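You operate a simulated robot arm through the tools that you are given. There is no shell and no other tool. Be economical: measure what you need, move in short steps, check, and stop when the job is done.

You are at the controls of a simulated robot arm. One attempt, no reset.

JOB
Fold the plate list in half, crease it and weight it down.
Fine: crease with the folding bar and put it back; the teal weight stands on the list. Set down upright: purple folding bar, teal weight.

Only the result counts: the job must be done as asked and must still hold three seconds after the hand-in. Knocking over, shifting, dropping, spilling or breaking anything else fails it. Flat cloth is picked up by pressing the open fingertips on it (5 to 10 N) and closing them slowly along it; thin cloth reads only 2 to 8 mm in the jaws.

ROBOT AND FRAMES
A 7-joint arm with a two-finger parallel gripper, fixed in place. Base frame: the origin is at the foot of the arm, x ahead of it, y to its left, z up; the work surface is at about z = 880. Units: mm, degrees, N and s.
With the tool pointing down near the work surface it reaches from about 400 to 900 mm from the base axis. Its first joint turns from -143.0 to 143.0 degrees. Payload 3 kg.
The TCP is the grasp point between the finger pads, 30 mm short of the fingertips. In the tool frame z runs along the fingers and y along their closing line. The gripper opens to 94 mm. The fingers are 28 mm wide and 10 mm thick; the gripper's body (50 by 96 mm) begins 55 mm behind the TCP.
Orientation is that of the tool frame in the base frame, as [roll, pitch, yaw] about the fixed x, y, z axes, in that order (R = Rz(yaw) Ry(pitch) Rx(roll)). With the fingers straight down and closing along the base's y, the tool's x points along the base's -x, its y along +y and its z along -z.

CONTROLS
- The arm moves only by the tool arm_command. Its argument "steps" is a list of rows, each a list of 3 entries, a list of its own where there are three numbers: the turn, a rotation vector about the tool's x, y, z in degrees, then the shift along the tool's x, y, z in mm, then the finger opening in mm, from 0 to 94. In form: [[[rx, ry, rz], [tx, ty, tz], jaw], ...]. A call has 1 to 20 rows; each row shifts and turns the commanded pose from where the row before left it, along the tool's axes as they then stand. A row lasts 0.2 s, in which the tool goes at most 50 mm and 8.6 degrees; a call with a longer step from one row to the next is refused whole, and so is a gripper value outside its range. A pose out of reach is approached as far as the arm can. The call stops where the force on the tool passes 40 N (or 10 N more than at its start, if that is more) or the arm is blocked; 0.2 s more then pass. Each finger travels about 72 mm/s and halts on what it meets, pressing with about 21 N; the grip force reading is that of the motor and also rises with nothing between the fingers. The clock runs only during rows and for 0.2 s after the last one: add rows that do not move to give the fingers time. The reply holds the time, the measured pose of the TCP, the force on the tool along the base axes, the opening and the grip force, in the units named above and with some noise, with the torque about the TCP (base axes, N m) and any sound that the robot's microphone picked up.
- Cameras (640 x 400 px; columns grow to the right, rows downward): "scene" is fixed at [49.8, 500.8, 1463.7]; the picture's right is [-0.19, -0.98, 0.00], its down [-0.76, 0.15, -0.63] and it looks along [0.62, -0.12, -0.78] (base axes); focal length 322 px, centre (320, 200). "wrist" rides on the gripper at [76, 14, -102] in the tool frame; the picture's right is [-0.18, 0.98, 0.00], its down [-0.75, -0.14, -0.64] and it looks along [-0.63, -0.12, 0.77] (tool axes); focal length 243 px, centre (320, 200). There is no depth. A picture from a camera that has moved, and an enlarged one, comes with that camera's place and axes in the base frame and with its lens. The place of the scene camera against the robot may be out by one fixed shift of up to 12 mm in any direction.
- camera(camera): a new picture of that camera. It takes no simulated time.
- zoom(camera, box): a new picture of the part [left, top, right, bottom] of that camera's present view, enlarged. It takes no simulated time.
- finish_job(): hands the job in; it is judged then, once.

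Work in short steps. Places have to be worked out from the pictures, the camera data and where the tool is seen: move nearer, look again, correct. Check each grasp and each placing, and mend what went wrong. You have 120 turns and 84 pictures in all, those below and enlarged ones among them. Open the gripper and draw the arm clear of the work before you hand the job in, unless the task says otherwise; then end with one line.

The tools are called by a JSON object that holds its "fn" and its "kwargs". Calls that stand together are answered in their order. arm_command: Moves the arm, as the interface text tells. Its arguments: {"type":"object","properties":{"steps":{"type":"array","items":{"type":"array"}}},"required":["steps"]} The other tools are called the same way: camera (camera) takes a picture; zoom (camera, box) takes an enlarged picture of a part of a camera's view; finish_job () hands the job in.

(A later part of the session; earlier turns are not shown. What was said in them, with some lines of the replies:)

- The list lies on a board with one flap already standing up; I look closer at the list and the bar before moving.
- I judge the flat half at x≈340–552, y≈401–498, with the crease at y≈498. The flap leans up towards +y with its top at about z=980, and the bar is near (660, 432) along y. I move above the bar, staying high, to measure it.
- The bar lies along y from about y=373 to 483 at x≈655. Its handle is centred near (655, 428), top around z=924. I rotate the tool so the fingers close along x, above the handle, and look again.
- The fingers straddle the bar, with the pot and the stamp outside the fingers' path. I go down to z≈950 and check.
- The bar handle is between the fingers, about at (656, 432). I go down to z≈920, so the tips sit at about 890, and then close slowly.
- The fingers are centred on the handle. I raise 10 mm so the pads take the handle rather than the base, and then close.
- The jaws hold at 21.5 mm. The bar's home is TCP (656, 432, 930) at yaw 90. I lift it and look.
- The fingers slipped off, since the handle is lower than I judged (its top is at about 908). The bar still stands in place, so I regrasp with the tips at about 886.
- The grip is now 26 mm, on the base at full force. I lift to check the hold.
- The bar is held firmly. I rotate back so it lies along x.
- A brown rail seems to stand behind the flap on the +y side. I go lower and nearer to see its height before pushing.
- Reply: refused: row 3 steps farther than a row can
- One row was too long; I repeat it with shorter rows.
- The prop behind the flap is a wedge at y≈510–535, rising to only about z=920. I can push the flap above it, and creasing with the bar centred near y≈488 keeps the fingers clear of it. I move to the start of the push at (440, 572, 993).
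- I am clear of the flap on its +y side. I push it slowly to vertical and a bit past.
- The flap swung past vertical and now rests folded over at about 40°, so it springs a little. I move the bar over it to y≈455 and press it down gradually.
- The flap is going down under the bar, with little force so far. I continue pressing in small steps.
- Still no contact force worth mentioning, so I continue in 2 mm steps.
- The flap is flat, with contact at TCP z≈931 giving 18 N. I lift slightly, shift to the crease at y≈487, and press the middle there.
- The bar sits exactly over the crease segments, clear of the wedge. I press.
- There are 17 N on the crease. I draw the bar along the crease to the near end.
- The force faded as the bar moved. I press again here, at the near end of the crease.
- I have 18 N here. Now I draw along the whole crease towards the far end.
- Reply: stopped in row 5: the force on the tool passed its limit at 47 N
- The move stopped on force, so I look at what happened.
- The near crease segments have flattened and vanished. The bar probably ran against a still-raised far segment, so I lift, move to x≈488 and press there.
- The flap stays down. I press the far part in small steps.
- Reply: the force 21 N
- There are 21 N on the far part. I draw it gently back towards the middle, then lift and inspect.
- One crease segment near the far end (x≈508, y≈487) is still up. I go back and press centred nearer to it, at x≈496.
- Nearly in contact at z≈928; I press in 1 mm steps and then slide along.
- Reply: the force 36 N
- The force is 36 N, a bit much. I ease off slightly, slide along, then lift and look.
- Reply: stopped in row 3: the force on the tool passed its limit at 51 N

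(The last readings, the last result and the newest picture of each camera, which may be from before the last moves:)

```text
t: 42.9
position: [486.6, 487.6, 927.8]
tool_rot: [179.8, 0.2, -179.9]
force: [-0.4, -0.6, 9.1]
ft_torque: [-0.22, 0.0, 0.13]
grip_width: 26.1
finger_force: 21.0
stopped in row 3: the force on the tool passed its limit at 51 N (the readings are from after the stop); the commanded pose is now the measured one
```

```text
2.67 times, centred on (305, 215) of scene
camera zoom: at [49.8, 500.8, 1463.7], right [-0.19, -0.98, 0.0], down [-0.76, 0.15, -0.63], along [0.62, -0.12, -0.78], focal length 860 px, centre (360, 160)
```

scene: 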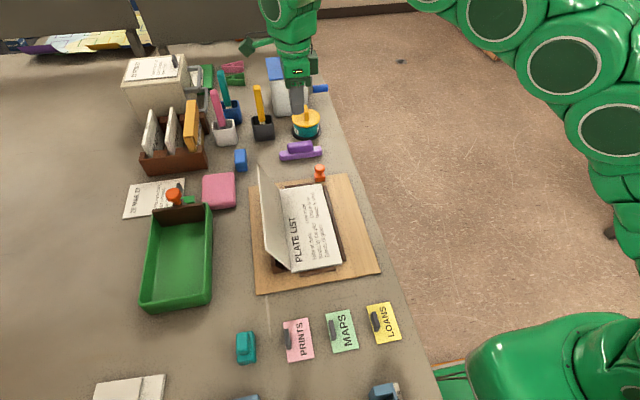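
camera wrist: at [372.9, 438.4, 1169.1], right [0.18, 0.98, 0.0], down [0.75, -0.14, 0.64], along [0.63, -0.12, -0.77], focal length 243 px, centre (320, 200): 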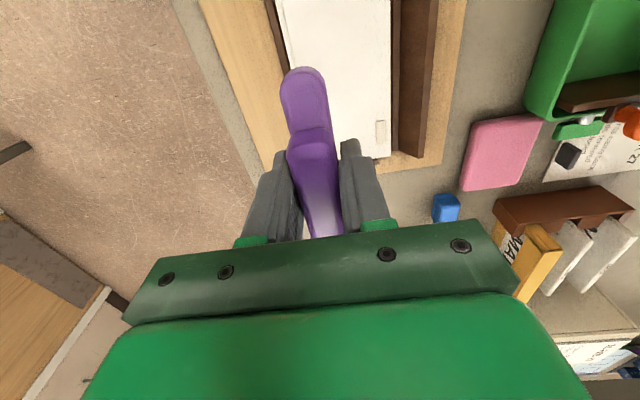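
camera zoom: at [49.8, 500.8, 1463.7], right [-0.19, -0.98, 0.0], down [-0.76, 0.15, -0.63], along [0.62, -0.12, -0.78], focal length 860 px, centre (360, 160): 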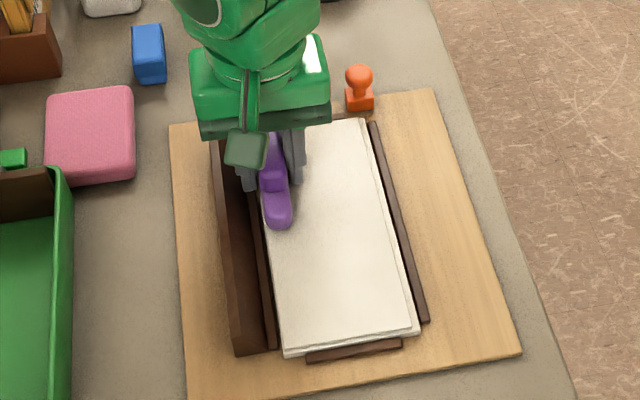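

Friction pushed the force up and stopped the slide. I lift off and inspect.

{"fn": "arm_command", "kwargs": {"steps": [[[0, 0, 0], [0, 0, -20], 14], [[0, 0, 0], [0, 0, -40], 14], [[0, 0, 0], [0, -25, -40], 14], [[0, 0, 0], [0, -25, -20], 14], [[0, 0, 0], [0, 0, 0], 14]]}}

{"fn": "zoom", "kwargs": {"camera": "scene", "box": [240, 140, 370, 290]}}

{"fn": "camera", "kwargs": {"camera": "wrist"}}

```text
t: 44.1
position: [486.3, 438.8, 1046.0]
tool_rot: [179.9, 0.0, 180.0]
force: [-0.8, 0.9, -0.8]
ft_torque: [-0.02, -0.03, 0.01]
grip_width: 25.8
finger_force: 20.6
```

```text
2.67 times, centred on (305, 215) of scene
camera zoom: at [49.8, 500.8, 1463.7], right [-0.19, -0.98, 0.0], down [-0.76, 0.15, -0.63], along [0.62, -0.12, -0.78], focal length 860 px, centre (360, 160)
```

zoom: 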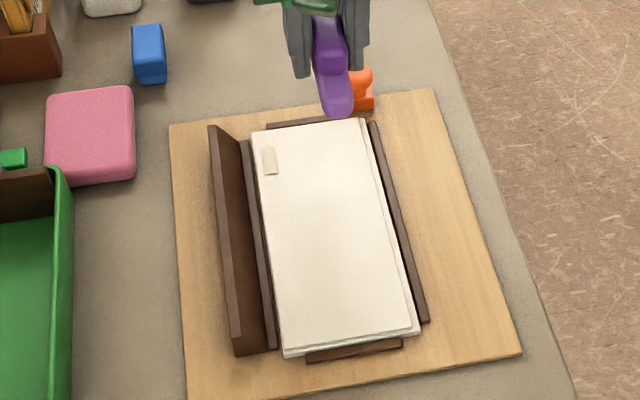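

```text
42 pictures are left
camera wrist: at [410.0, 451.8, 1148.7], right [0.18, 0.98, 0.0], down [0.75, -0.14, 0.64], along [0.63, -0.12, -0.77], focal length 243 px, centre (320, 200)
```

wrist: 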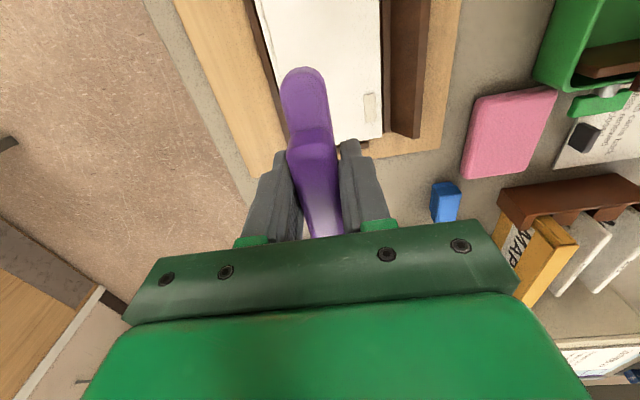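

One segment at x≈507, y≈486 is still up, and the bar's far end did not bear on it. I press with the bar centred directly over it.

{"fn": "arm_command", "kwargs": {"steps": [[[0, 0, 0], [-11, 24, 0], 14], [[0, 0, 0], [-10, 24, 0], 14], [[0, 0, 0], [0, 0, 40], 14], [[0, 0, 0], [0, 0, 40], 14], [[0, 0, 0], [0, 0, 30], 14], [[0, 0, 0], [0, 0, 0], 14]]}}

{"fn": "zoom", "kwargs": {"camera": "scene", "box": [250, 130, 350, 220]}}

{"fn": "zoom", "kwargs": {"camera": "wrist", "box": [200, 40, 440, 240]}}

```text
t: 45.5
position: [508.9, 485.4, 937.9]
tool_rot: [179.8, 0.2, -180.0]
force: [-0.1, -1.1, -0.5]
ft_torque: [0.01, -0.01, 0.01]
grip_width: 26.2
finger_force: 21.1
```

```text
4.44 times, centred on (300, 175) of scene
camera zoom: at [49.8, 500.8, 1463.7], right [-0.19, -0.98, 0.0], down [-0.76, 0.15, -0.63], along [0.62, -0.12, -0.78], focal length 1433 px, centre (409, 311)
```

zoom: 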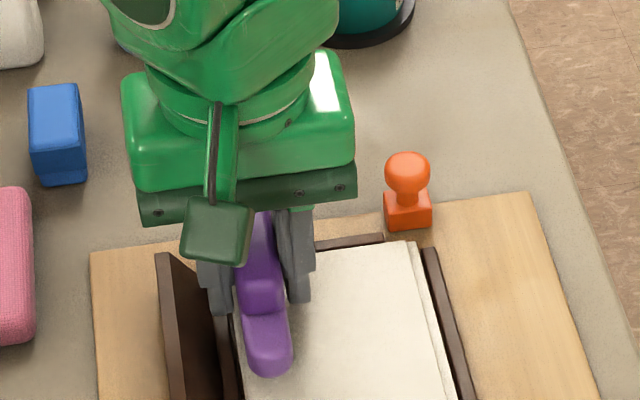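

```text
2.00 times, centred on (320, 140) of wrist
camera zoom: at [432.0, 498.6, 1039.7], right [0.18, 0.98, 0.0], down [0.75, -0.14, 0.64], along [0.63, -0.12, -0.76], focal length 485 px, centre (320, 320)
```

zoom: 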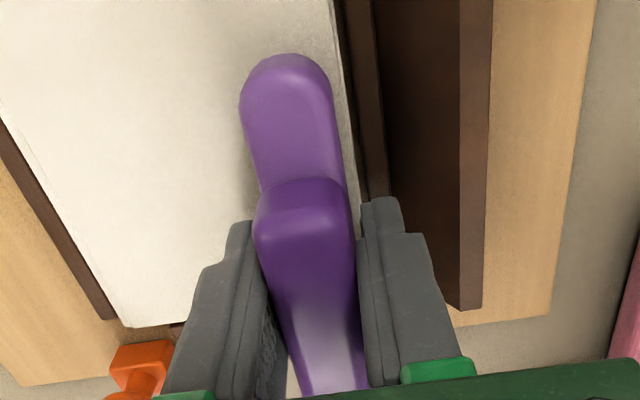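

{"fn": "arm_command", "kwargs": {"steps": [[[0, 0, 0], [0, 0, 4], 14], [[0, 0, 0], [0, 0, 3], 14], [[0, 0, 0], [0, 0, 1.5], 14], [[0, 0, 0], [0, 0, 1], 14], [[0, 0, 0], [0, 0, 0], 14], [[0, 0, 0], [0, 0, 0], 14]]}}

```text
t: 46.9
position: [507.5, 485.6, 928.7]
tool_rot: [179.9, 0.2, -179.9]
force: [0.0, 0.2, -1.5]
ft_torque: [0.06, 0.02, -0.01]
grip_width: 25.9
finger_force: 21.2
```

No contact yet, so I press on in 1 mm steps.

{"fn": "arm_command", "kwargs": {"steps": [[[0, 0, 0], [0, 0, 1], 14], [[0, 0, 0], [0, 0, 1], 14], [[0, 0, 0], [0, 0, 0], 14], [[0, 0, 0], [0, 0, 0], 14]]}}

```text
t: 47.9
position: [507.9, 484.5, 928.1]
tool_rot: [179.9, 0.3, 180.0]
force: [5.8, -4.9, 27.9]
ft_torque: [-0.39, 0.31, 0.19]
grip_width: 26.0
finger_force: 20.8
```

The torque shows the bar bears on its inner edge (the −y side), so the segment is barely pressed. I lift a hair, tilt 3° so the crease side goes down, shift 4 mm outward and press again.

{"fn": "arm_command", "kwargs": {"steps": [[[0, 0, 0], [0, 0, -5], 14], [[3, 0, 0], [0, 4, 0], 14], [[0, 0, 0], [0, 0, 2], 14], [[0, 0, 0], [0, 0, 1.5], 14], [[0, 0, 0], [0, 0, 1], 14], [[0, 0, 0], [0, 0, 0], 14], [[0, 0, 0], [0, 0, 0], 14]]}}

```text
t: 49.5
position: [506.7, 489.0, 927.2]
tool_rot: [-177.0, 0.2, 180.0]
force: [1.1, -2.6, 19.2]
ft_torque: [0.06, -0.04, 0.07]
grip_width: 25.9
finger_force: 21.0
```

Now the pressure is centred (19 N, almost no torque). I make a short slide, then lift and look.

{"fn": "arm_command", "kwargs": {"steps": [[[0, 0, 0], [3, 0, 0], 14], [[0, 0, 0], [3, 0, 0], 14], [[0, 0, 0], [3, 0, 0], 14], [[0, 0, 0], [-3, 0, 0], 14], [[0, 0, 0], [-3, 0, 0], 14], [[0, 0, 0], [0, 0, 0], 14]]}}

{"fn": "arm_command", "kwargs": {"steps": [[[0, 0, 0], [0, 0, -20], 14], [[-3, 0, 0], [0, 0, 0], 14], [[0, 0, 0], [0, 0, -40], 14], [[0, 0, 0], [0, -25, -40], 14], [[0, 0, 0], [0, -25, -20], 14], [[0, 0, 0], [0, 0, 0], 14]]}}

{"fn": "zoom", "kwargs": {"camera": "scene", "box": [240, 140, 370, 290]}}

```text
t: 50.9
position: [505.5, 488.1, 926.9]
tool_rot: [-177.1, 0.2, 180.0]
force: [-2.5, 2.2, 11.5]
ft_torque: [0.15, -0.02, 0.0]
grip_width: 25.9
finger_force: 21.4
```

```text
t: 52.3
position: [504.5, 439.1, 1048.5]
tool_rot: [180.0, 0.2, -179.9]
force: [1.0, -0.6, -1.2]
ft_torque: [0.05, 0.02, -0.01]
grip_width: 26.1
finger_force: 20.8
```

```text
2.67 times, centred on (305, 215) of scene
camera zoom: at [49.8, 500.8, 1463.7], right [-0.19, -0.98, 0.0], down [-0.76, 0.15, -0.63], along [0.62, -0.12, -0.78], focal length 860 px, centre (360, 160)
```

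zoom: 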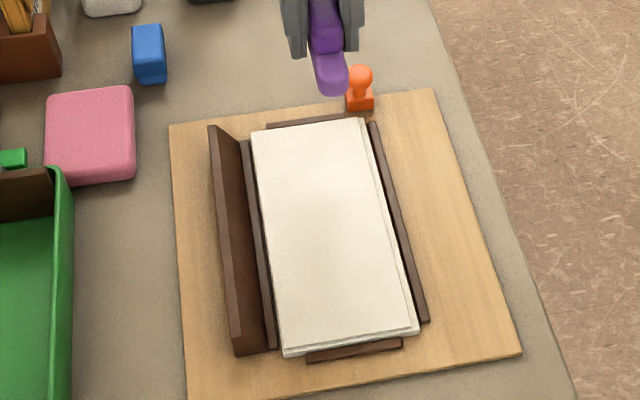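

All crease segments are flat and the list stays folded. Now I take the bar home: up, over, and turn back to yaw 90.

{"fn": "arm_command", "kwargs": {"steps": [[[0, 0, 0], [-20, 0, -35], 14], [[0, 0, 0], [-33, -2, 0], 14], [[0, 0, 0], [-33, -2, 0], 14], [[0, 0, 0], [-33, -2, 0], 14], [[0, 0, 0], [-32, 0, 0], 14], [[0, 0, 8.5], [0, 0, 0], 14], [[0, 0, 8.5], [0, 0, 0], 14], [[0, 0, 8.5], [0, 0, 0], 14], [[0, 0, 8.5], [0, 0, 0], 14], [[0, 0, 8.5], [0, 0, 0], 14], [[0, 0, 8.5], [0, 0, 0], 14], [[0, 0, 8.5], [0, 0, 0], 14], [[0, 0, 8.5], [0, 0, 0], 14], [[0, 0, 8.5], [0, 0, 0], 14], [[0, 0, 8.5], [0, 0, 0], 14], [[0, 0, 5], [0, 0, 0], 14], [[0, 0, 0], [0, 0, 0], 14]]}}

{"fn": "camera", "kwargs": {"camera": "wrist"}}

```text
t: 55.9
position: [655.0, 434.7, 1081.6]
tool_rot: [179.8, 0.0, 89.8]
force: [-0.2, 0.1, -1.4]
ft_torque: [0.05, 0.0, 0.01]
grip_width: 25.6
finger_force: 20.5
```

```text
38 pictures are left
camera wrist: at [669.7, 509.2, 1184.5], right [0.98, -0.19, 0.0], down [-0.14, -0.75, 0.64], along [-0.12, -0.63, -0.77], focal length 243 px, centre (320, 200)
```

wrist: 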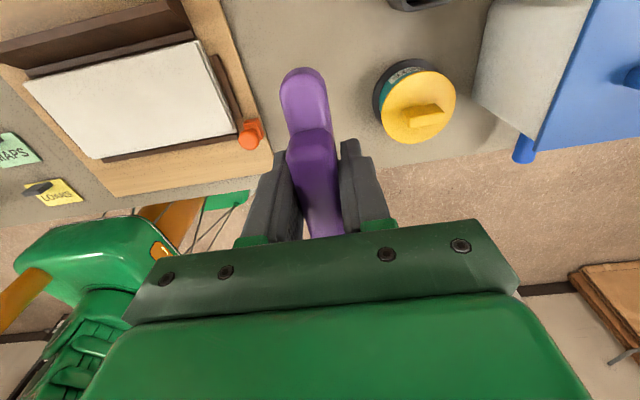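

The bar slipped a few mm upward in the grip but is otherwise as first grasped. I go down towards its home at (656.5, 432.5), slowly at the end.

{"fn": "arm_command", "kwargs": {"steps": [[[0, 0, 0], [-1, 1, 40], 14], [[0, 0, 0], [0, 0, 45], 14], [[0, 0, 0], [0, 0, 45], 14], [[0, 0, 0], [0, 0, 22], 14], [[0, 0, 0], [0, 0, 10], 14], [[0, 0, 0], [0, 0, 3], 14], [[0, 0, 0], [0, 0, 0], 14]]}}

```text
t: 57.5
position: [656.2, 433.2, 917.1]
tool_rot: [179.9, -0.1, 90.0]
force: [0.2, -0.3, -1.4]
ft_torque: [0.04, 0.01, 0.03]
grip_width: 25.9
finger_force: 21.5
```

{"fn": "arm_command", "kwargs": {"steps": [[[0, 0, 0], [0, 0, 1.5], 14], [[0, 0, 0], [0, 0, 1], 14], [[0, 0, 0], [0, 0, 0], 14]]}}

{"fn": "zoom", "kwargs": {"camera": "scene", "box": [250, 110, 340, 190]}}

```text
t: 58.3
position: [656.7, 433.9, 915.1]
tool_rot: [179.8, -0.1, 90.1]
force: [-1.3, -0.7, -0.4]
ft_torque: [-0.04, -0.02, 0.01]
grip_width: 25.9
finger_force: 20.8
```

```text
5.00 times, centred on (295, 150) of scene
camera zoom: at [49.8, 500.8, 1463.7], right [-0.19, -0.98, 0.0], down [-0.76, 0.15, -0.63], along [0.62, -0.12, -0.78], focal length 1612 px, centre (445, 450)
```

zoom: 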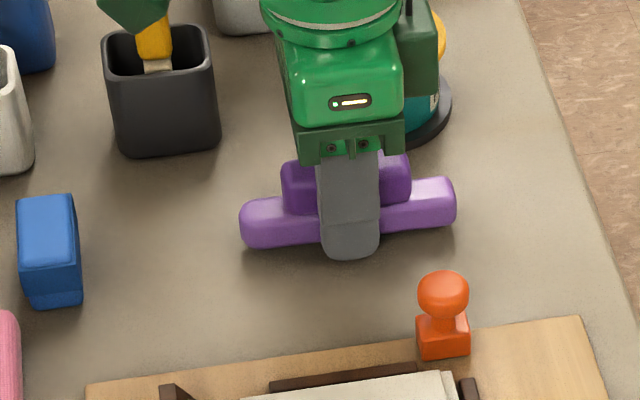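

The bar is still a few mm above the table (it slid up in the grip), so I continue to contact in 1 mm steps.

{"fn": "arm_command", "kwargs": {"steps": [[[0, 0, 0], [0, 0, 1], 14], [[0, 0, 0], [0, 0, 1], 14], [[0, 0, 0], [0, 0, 0], 14]]}}

```text
t: 59.1
position: [655.9, 433.1, 913.5]
tool_rot: [179.9, -0.1, 90.0]
force: [-0.5, -0.6, -0.9]
ft_torque: [0.03, 0.0, 0.01]
grip_width: 26.1
finger_force: 20.7
```

{"fn": "arm_command", "kwargs": {"steps": [[[0, 0, 0], [0, 0, 1], 14], [[0, 0, 0], [0, 0, 0], 14]]}}

{"fn": "arm_command", "kwargs": {"steps": [[[0, 0, 0], [0, 0, 1], 14], [[0, 0, 0], [0, 0, 0], 14]]}}

```text
t: 59.7
position: [656.1, 432.5, 911.5]
tool_rot: [179.8, -0.1, 90.0]
force: [0.8, 0.0, -1.4]
ft_torque: [-0.04, 0.02, 0.01]
grip_width: 26.0
finger_force: 20.8
```

```text
t: 60.3
position: [657.2, 432.5, 910.5]
tool_rot: [179.8, 0.0, 90.1]
force: [0.6, -0.7, -0.6]
ft_torque: [0.02, -0.02, 0.0]
grip_width: 25.7
finger_force: 20.8
```

{"fn": "zoom", "kwargs": {"camera": "scene", "box": [250, 110, 340, 190]}}

```text
5.00 times, centred on (295, 150) of scene
camera zoom: at [49.8, 500.8, 1463.7], right [-0.19, -0.98, 0.0], down [-0.76, 0.15, -0.63], along [0.62, -0.12, -0.78], focal length 1612 px, centre (445, 450)
```

zoom: 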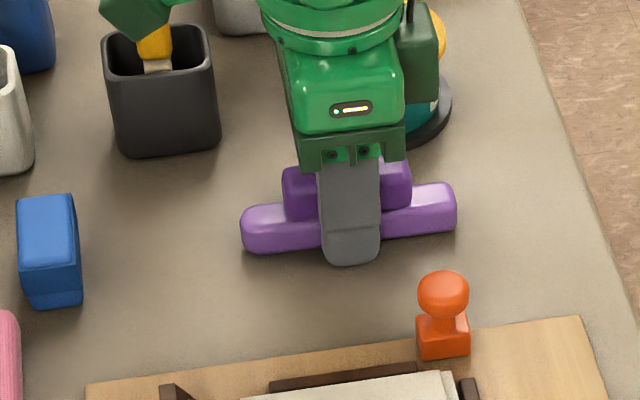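

About 2 mm remain by comparison with the original picture. I go down another 1 mm at a time.

{"fn": "arm_command", "kwargs": {"steps": [[[0, 0, 0], [0, 0, 1], 14], [[0, 0, 0], [0, 0, 0], 14]]}}

{"fn": "arm_command", "kwargs": {"steps": [[[0, 0, 0], [0, 0, 0.7], 14], [[0, 0, 0], [0, 0, 0], 14]]}}

```text
t: 60.9
position: [655.1, 433.4, 910.4]
tool_rot: [179.8, -0.1, 90.0]
force: [-4.5, -3.2, 13.1]
ft_torque: [-0.26, 0.36, -0.04]
grip_width: 26.0
finger_force: 20.6
```

```text
t: 61.6
position: [655.2, 433.0, 910.5]
tool_rot: [179.9, -0.1, 90.0]
force: [-6.3, -3.4, 13.8]
ft_torque: [-0.33, 0.46, -0.09]
grip_width: 25.9
finger_force: 21.1
stopped in row 2: the force on the tool passed its limit at 41 N (the readings are from after the stop); the commanded pose is now the measured one
```

The fingertips now touch the table, so the bar can only be 1–2 mm up. I raise a touch and open gently.

{"fn": "arm_command", "kwargs": {"steps": [[[0, 0, 0], [0, 0, -0.7], 24], [[0, 0, 0], [0, 0, 0], 26], [[0, 0, 0], [0, 0, 0], 28], [[0, 0, 0], [0, 0, -1], 34], [[0, 0, 0], [0, 0, -1], 44], [[0, 0, 0], [0, 0, 0], 60], [[0, 0, 0], [0, 0, 0], 60]]}}

{"fn": "arm_command", "kwargs": {"steps": [[[0, 0, 0], [0, 0, -30], 60], [[0, 0, 0], [0, 0, -40], 60], [[0, 0, 0], [0, 0, -40], 60], [[0, 0, 0], [0, 0, -30], 60], [[0, 0, 0], [0, 0, 0], 60]]}}

{"fn": "zoom", "kwargs": {"camera": "scene", "box": [250, 110, 340, 190]}}

{"fn": "camera", "kwargs": {"camera": "wrist"}}

```text
t: 63.2
position: [655.4, 433.2, 911.9]
tool_rot: [179.8, -0.1, 90.0]
force: [-0.4, -0.3, 0.0]
ft_torque: [0.03, 0.01, 0.04]
grip_width: 60.1
finger_force: 0.1
```

```text
t: 64.4
position: [654.9, 434.2, 1051.7]
tool_rot: [179.8, -0.2, 90.0]
force: [0.8, -0.5, 0.3]
ft_torque: [-0.01, 0.02, 0.04]
grip_width: 60.0
finger_force: 0.0
```

```text
5.00 times, centred on (295, 150) of scene
camera zoom: at [49.8, 500.8, 1463.7], right [-0.19, -0.98, 0.0], down [-0.76, 0.15, -0.63], along [0.62, -0.12, -0.78], focal length 1612 px, centre (445, 450)
```

zoom: 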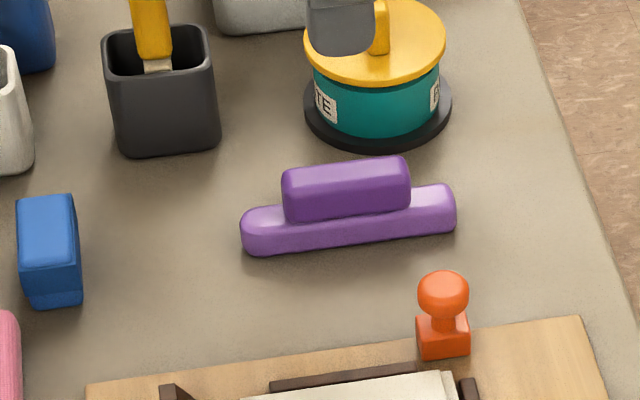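

```text
34 pictures are left
camera wrist: at [669.1, 508.7, 1155.0], right [0.98, -0.18, 0.0], down [-0.14, -0.76, 0.64], along [-0.12, -0.63, -0.77], focal length 243 px, centre (320, 200)
```

wrist: 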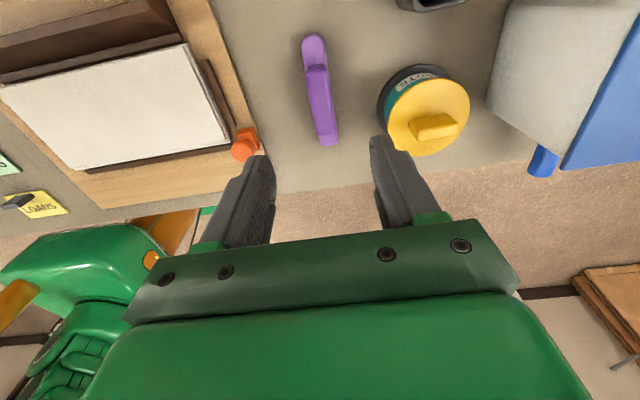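

The bar stands upright at its home. Next is the teal weight, at about (216, 592); I turn back and travel there, staying high.

{"fn": "arm_command", "kwargs": {"steps": [[[0, 0, -8.5], [0, 0, -5], 60], [[0, 0, -8.5], [0, 0, -5], 60], [[0, 0, -8.5], [0, 0, -5], 60], [[0, 0, -8.5], [0, 0, -5], 60], [[0, 0, -8.5], [0, 0, 0], 60], [[0, 0, -8.5], [0, 0, 0], 60], [[0, 0, -8.5], [0, 0, 0], 60], [[0, 0, -8.5], [0, 0, 0], 60], [[0, 0, -8.5], [0, 0, 0], 60], [[0, 0, -8.5], [0, 0, 0], 60], [[0, 0, -5], [0, 0, 0], 60], [[0, 0, 0], [0, 0, 0], 60]]}}

{"fn": "arm_command", "kwargs": {"steps": [[[0, 0, 0], [40, 14, 0], 60], [[0, 0, 0], [40, 14, 0], 60], [[0, 0, 0], [40, 14, 0], 60], [[0, 0, 0], [40, 14, 0], 60], [[0, 0, 0], [40, 14, 0], 60], [[0, 0, 0], [40, 14, 0], 60], [[0, 0, 0], [40, 14, 0], 60], [[0, 0, 0], [40, 14, 0], 60], [[0, 0, 0], [40, 14, 0], 60], [[0, 0, 0], [40, 14, 0], 60], [[0, 0, 0], [20, 14, 0], 60], [[0, 0, 0], [0, 0, 0], 60]]}}

{"fn": "camera", "kwargs": {"camera": "wrist"}}

{"fn": "camera", "kwargs": {"camera": "scene"}}

```text
t: 67.0
position: [655.5, 432.9, 1072.2]
tool_rot: [179.9, 0.3, -179.9]
force: [0.1, -0.2, 0.0]
ft_torque: [0.01, 0.0, -0.01]
grip_width: 59.9
finger_force: 0.0
```

```text
t: 69.6
position: [237.4, 586.2, 1072.1]
tool_rot: [180.0, 0.1, -179.9]
force: [0.0, 0.5, 0.1]
ft_torque: [0.01, -0.01, -0.02]
grip_width: 59.9
finger_force: 0.1
```

```text
33 pictures are left
camera wrist: at [160.9, 599.7, 1174.1], right [0.18, 0.98, 0.0], down [0.75, -0.14, 0.64], along [0.63, -0.12, -0.77], focal length 243 px, centre (320, 200)
```

wrist: 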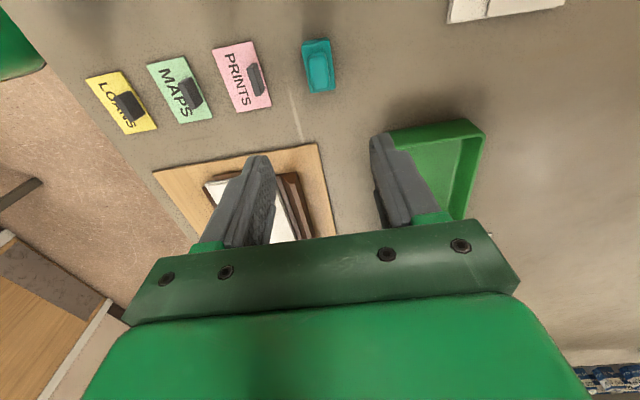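

```text
32 pictures are left
```

scene: 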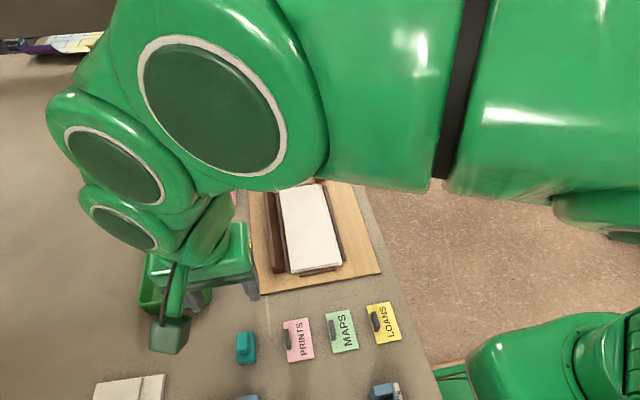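

{"fn": "zoom", "kwargs": {"camera": "wrist", "box": [270, 20, 370, 110]}}

{"fn": "zoom", "kwargs": {"camera": "scene", "box": [200, 310, 290, 380]}}

```text
4.44 times, centred on (320, 65) of wrist
camera zoom: at [160.9, 599.7, 1174.1], right [0.18, 0.98, 0.0], down [0.75, -0.14, 0.64], along [0.63, -0.12, -0.77], focal length 1078 px, centre (320, 800)
```

zoom: 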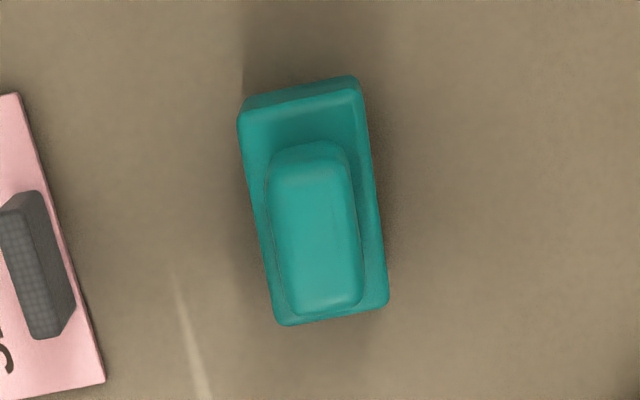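

```text
5.71 times, centred on (245, 345) of scene
camera zoom: at [49.8, 500.8, 1463.7], right [-0.19, -0.98, 0.0], down [-0.76, 0.15, -0.63], along [0.62, -0.12, -0.78], focal length 1842 px, centre (749, -629)
```

zoom: 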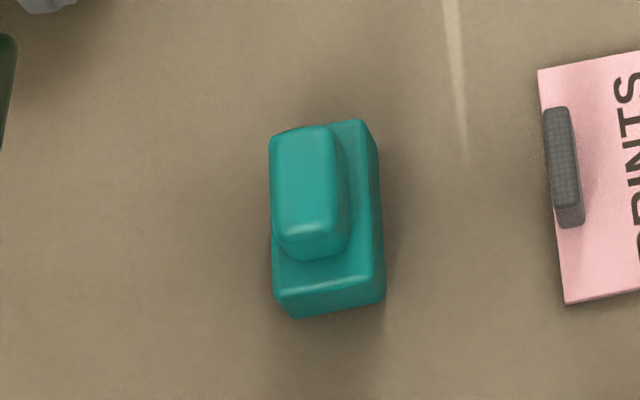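

The weight's base spans about x 193–236 and y 575–601, square to the axes, with a knob on top. I move above it and down to z≈960, then check.

{"fn": "arm_command", "kwargs": {"steps": [[[0, 0, 0], [22, 2.5, 30], 60], [[0, 0, 0], [0, 0, 40], 60], [[0, 0, 0], [0, 0, 40], 60], [[0, 0, 0], [0, 0, 0], 60]]}}

{"fn": "zoom", "kwargs": {"camera": "wrist", "box": [200, 20, 440, 240]}}

{"fn": "zoom", "kwargs": {"camera": "scene", "box": [190, 290, 300, 390]}}

```text
t: 70.6
position: [213.8, 588.3, 960.4]
tool_rot: [179.9, 0.2, 179.9]
force: [0.2, 0.1, 0.3]
ft_torque: [0.04, 0.02, -0.02]
grip_width: 60.1
finger_force: 0.0
```

```text
1.82 times, centred on (320, 130) of wrist
camera zoom: at [137.4, 603.1, 1062.8], right [0.18, 0.98, 0.0], down [0.75, -0.14, 0.64], along [0.63, -0.12, -0.77], focal length 441 px, centre (320, 327)
```

zoom: 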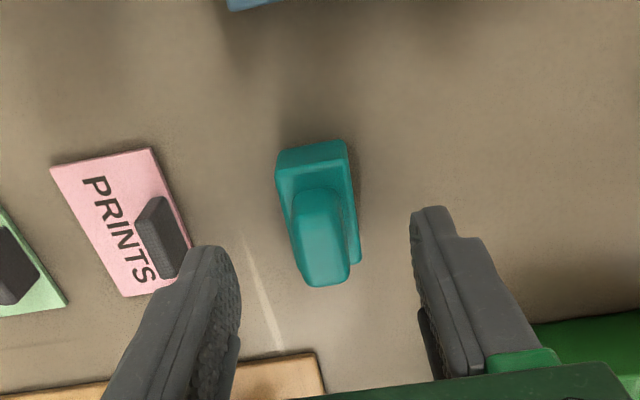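

```text
4.00 times, centred on (245, 340) of scene
camera zoom: at [49.8, 500.8, 1463.7], right [-0.19, -0.98, 0.0], down [-0.76, 0.15, -0.63], along [0.62, -0.12, -0.78], focal length 1290 px, centre (620, -360)
```

zoom: 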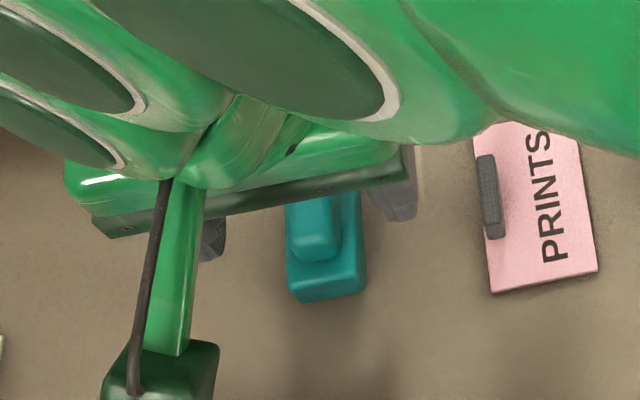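

The weight's base is about 24 mm high, and it is centred between the fingers. I descend with the tips to about 886 and close.

{"fn": "arm_command", "kwargs": {"steps": [[[0, 0, 0], [-2, -1, 20], 50], [[0, 0, 0], [0, 0, 15], 50], [[0, 0, 0], [0, 0, 9], 46], [[0, 0, 0], [0, 0, 0], 38], [[0, 0, 0], [0, 0, 0], 33], [[0, 0, 0], [0, 0, 0], 29], [[0, 0, 0], [0, 0, 0], 26], [[0, 0, 0], [0, 0, 0], 22], [[0, 0, 0], [0, 0, 0], 16], [[0, 0, 0], [0, 0, 0], 16]]}}

```text
t: 72.8
position: [217.4, 586.6, 917.7]
tool_rot: [179.9, 0.3, 179.9]
force: [0.0, 1.6, 2.1]
ft_torque: [-0.03, -0.01, 0.01]
grip_width: 27.9
finger_force: 20.6
```

The jaws hold at 27.9 mm. I lift and check.

{"fn": "arm_command", "kwargs": {"steps": [[[0, 0, 0], [0, 0, -10], 14], [[0, 0, 0], [0, 0, -30], 14], [[0, 0, 0], [0, 0, -40], 14], [[0, 0, 0], [0, 0, -40], 14], [[0, 0, 0], [0, 0, 0], 14]]}}

{"fn": "camera", "kwargs": {"camera": "wrist"}}

```text
t: 74.0
position: [216.1, 586.7, 1037.5]
tool_rot: [179.8, 0.2, 180.0]
force: [0.0, 0.2, -3.2]
ft_torque: [0.0, -0.01, -0.02]
grip_width: 27.6
finger_force: 21.5
```

```text
27 pictures are left
camera wrist: at [140.0, 599.7, 1140.2], right [0.18, 0.98, 0.0], down [0.75, -0.14, 0.64], along [0.63, -0.12, -0.76], focal length 243 px, centre (320, 200)
```

wrist: 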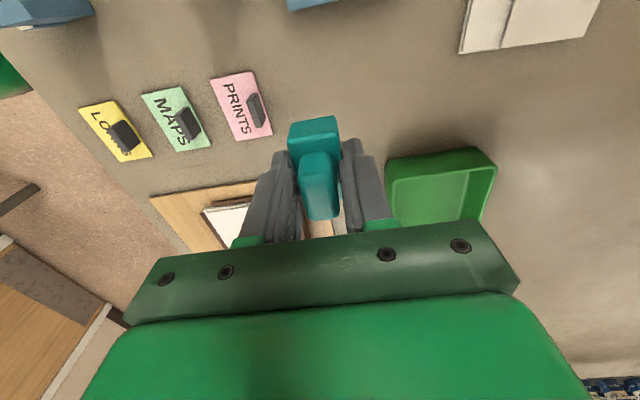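

The weight is held. I carry it over the middle of the folded list at (441, 449).

{"fn": "arm_command", "kwargs": {"steps": [[[0, 0, 0], [-32, -20, 0], 14], [[0, 0, 0], [-32, -20, 0], 14], [[0, 0, 0], [-32, -20, 0], 14], [[0, 0, 0], [-32, -20, 0], 14], [[0, 0, 0], [-32, -20, 0], 14], [[0, 0, 0], [-32, -20, 0], 14], [[0, 0, 0], [-33, -18, 0], 14], [[0, 0, 0], [0, 0, 30], 14], [[0, 0, 0], [0, 0, 30], 14], [[0, 0, 0], [0, 0, 0], 14]]}}

{"fn": "zoom", "kwargs": {"camera": "scene", "box": [230, 130, 390, 290]}}

{"fn": "camera", "kwargs": {"camera": "wrist"}}

```text
t: 76.2
position: [441.2, 452.1, 974.7]
tool_rot: [-180.0, 0.2, -179.9]
force: [0.2, -0.2, -2.6]
ft_torque: [-0.02, 0.01, -0.02]
grip_width: 27.6
finger_force: 20.5
```

```text
2.50 times, centred on (310, 210) of scene
camera zoom: at [49.8, 500.8, 1463.7], right [-0.19, -0.98, 0.0], down [-0.76, 0.15, -0.63], along [0.62, -0.12, -0.78], focal length 806 px, centre (345, 175)
```

zoom: 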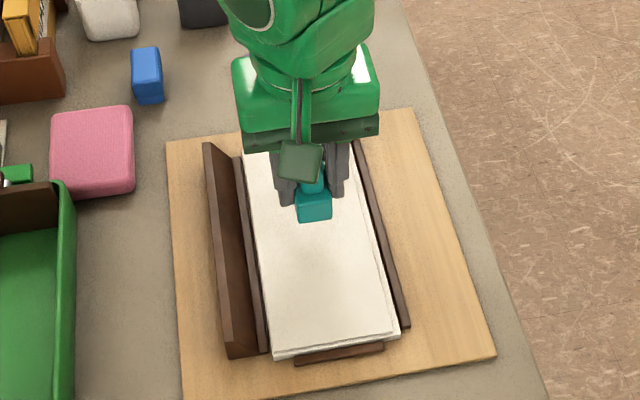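

```text
25 pictures are left
camera wrist: at [364.6, 464.7, 1077.9], right [0.18, 0.98, 0.0], down [0.75, -0.14, 0.64], along [0.63, -0.12, -0.77], focal length 243 px, centre (320, 200)
```

wrist: 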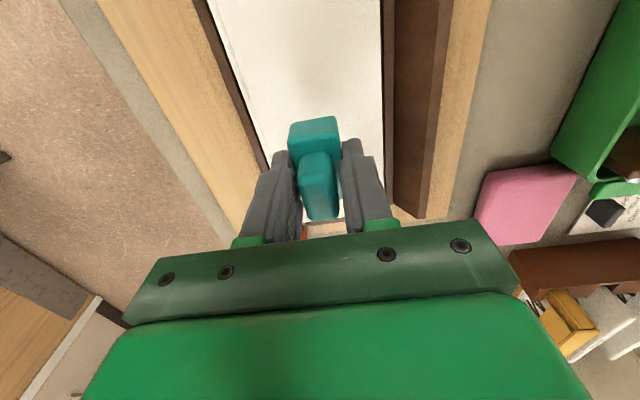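

It is centred on the list. I lower to just above, then in 1 mm steps.

{"fn": "arm_command", "kwargs": {"steps": [[[0, 0, 0], [0, 0, 20], 14], [[0, 0, 0], [0, 0, 15], 14], [[0, 0, 0], [0, 0, 5], 14], [[0, 0, 0], [0, 0, 2], 14], [[0, 0, 0], [0, 0, 0], 14]]}}

{"fn": "arm_command", "kwargs": {"steps": [[[0, 0, 0], [0, 0, 1.5], 14], [[0, 0, 0], [0, 0, 0], 14]]}}

```text
t: 77.4
position: [441.6, 451.3, 935.5]
tool_rot: [179.9, 0.1, -179.9]
force: [0.7, 0.3, -2.6]
ft_torque: [-0.03, -0.01, 0.0]
grip_width: 27.8
finger_force: 20.8
```

```text
t: 78.0
position: [441.2, 452.3, 935.6]
tool_rot: [179.8, 0.2, -180.0]
force: [-3.0, -3.5, 18.2]
ft_torque: [-0.15, 0.07, 0.03]
grip_width: 27.7
finger_force: 20.6
```

There is contact at z≈935. I relax slightly and open gently.

{"fn": "arm_command", "kwargs": {"steps": [[[0, 0, 0], [0, 0, -0.8], 14], [[0, 0, 0], [0, 0, 0], 26], [[0, 0, 0], [0, 0, 0], 28], [[0, 0, 0], [0, 0, 0], 30], [[0, 0, 0], [0, 0, 0], 36], [[0, 0, 0], [0, 0, 0], 48], [[0, 0, 0], [0, 0, 0], 56], [[0, 0, 0], [0, 0, 0], 56]]}}

{"fn": "zoom", "kwargs": {"camera": "scene", "box": [260, 150, 350, 250]}}

```text
t: 79.8
position: [440.7, 451.4, 934.6]
tool_rot: [180.0, 0.2, 179.9]
force: [0.4, 0.0, 0.3]
ft_torque: [0.02, -0.05, -0.01]
grip_width: 56.0
finger_force: 0.1
```

```text
4.00 times, centred on (305, 200) of scene
camera zoom: at [49.8, 500.8, 1463.7], right [-0.19, -0.98, 0.0], down [-0.76, 0.15, -0.63], along [0.62, -0.12, -0.78], focal length 1290 px, centre (380, 200)
```

zoom: 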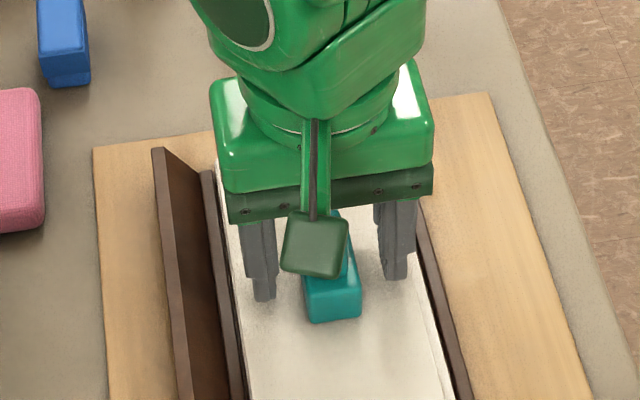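

The weight stands free between the open fingers. I retreat straight up and away, then inspect.

{"fn": "arm_command", "kwargs": {"steps": [[[0, 0, 0], [0, 0, -20], 56], [[0, 0, 0], [0, 0, -40], 56], [[0, 0, 0], [0, 0, -45], 56], [[0, 0, 0], [0, 0, -45], 56], [[0, 0, 0], [0, 0, -40], 56], [[0, 0, 0], [30, 30, 0], 56], [[0, 0, 0], [30, 30, 0], 56], [[0, 0, 0], [30, 30, 0], 56], [[0, 0, 0], [30, 30, 0], 56], [[0, 0, 0], [0, 0, 0], 56], [[0, 0, 0], [0, 0, 0], 56]]}}

{"fn": "camera", "kwargs": {"camera": "scene"}}

{"fn": "zoom", "kwargs": {"camera": "scene", "box": [230, 130, 390, 300]}}

```text
t: 82.2
position: [321.5, 570.9, 1122.1]
tool_rot: [180.0, 0.1, -180.0]
force: [0.3, 0.6, 0.4]
ft_torque: [0.0, 0.01, 0.02]
grip_width: 56.1
finger_force: 0.1
```

```text
23 pictures are left
```

scene: 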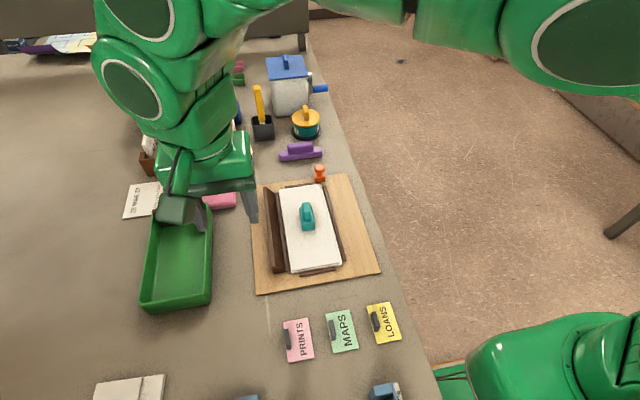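

```text
2.35 times, centred on (310, 215) of scene
camera zoom: at [49.8, 500.8, 1463.7], right [-0.19, -0.98, 0.0], down [-0.76, 0.15, -0.63], along [0.62, -0.12, -0.78], focal length 758 px, centre (344, 165)
```

zoom: 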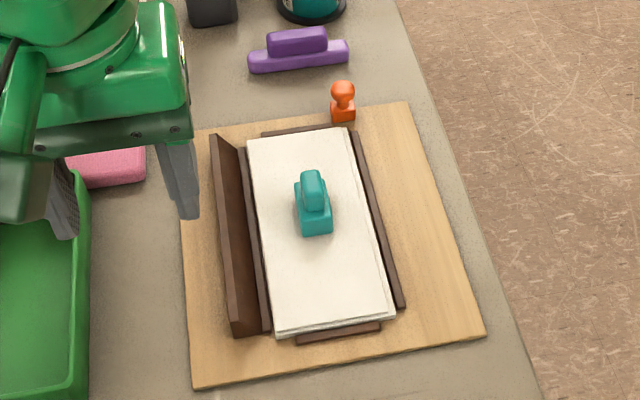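

The list is folded flat and creased, the weight stands upright on it, the bar is back in its place, and the gripper is open and clear. I hand the job in.

{"fn": "finish_job", "kwargs": {}}

```text
The job is handed in.
```

The plate list is folded in half and creased along its full length. The teal weight stands upright on it, and the purple folding bar is back upright within about 2 mm of where it was. Nothing else looked moved or knocked over in the last pictures.
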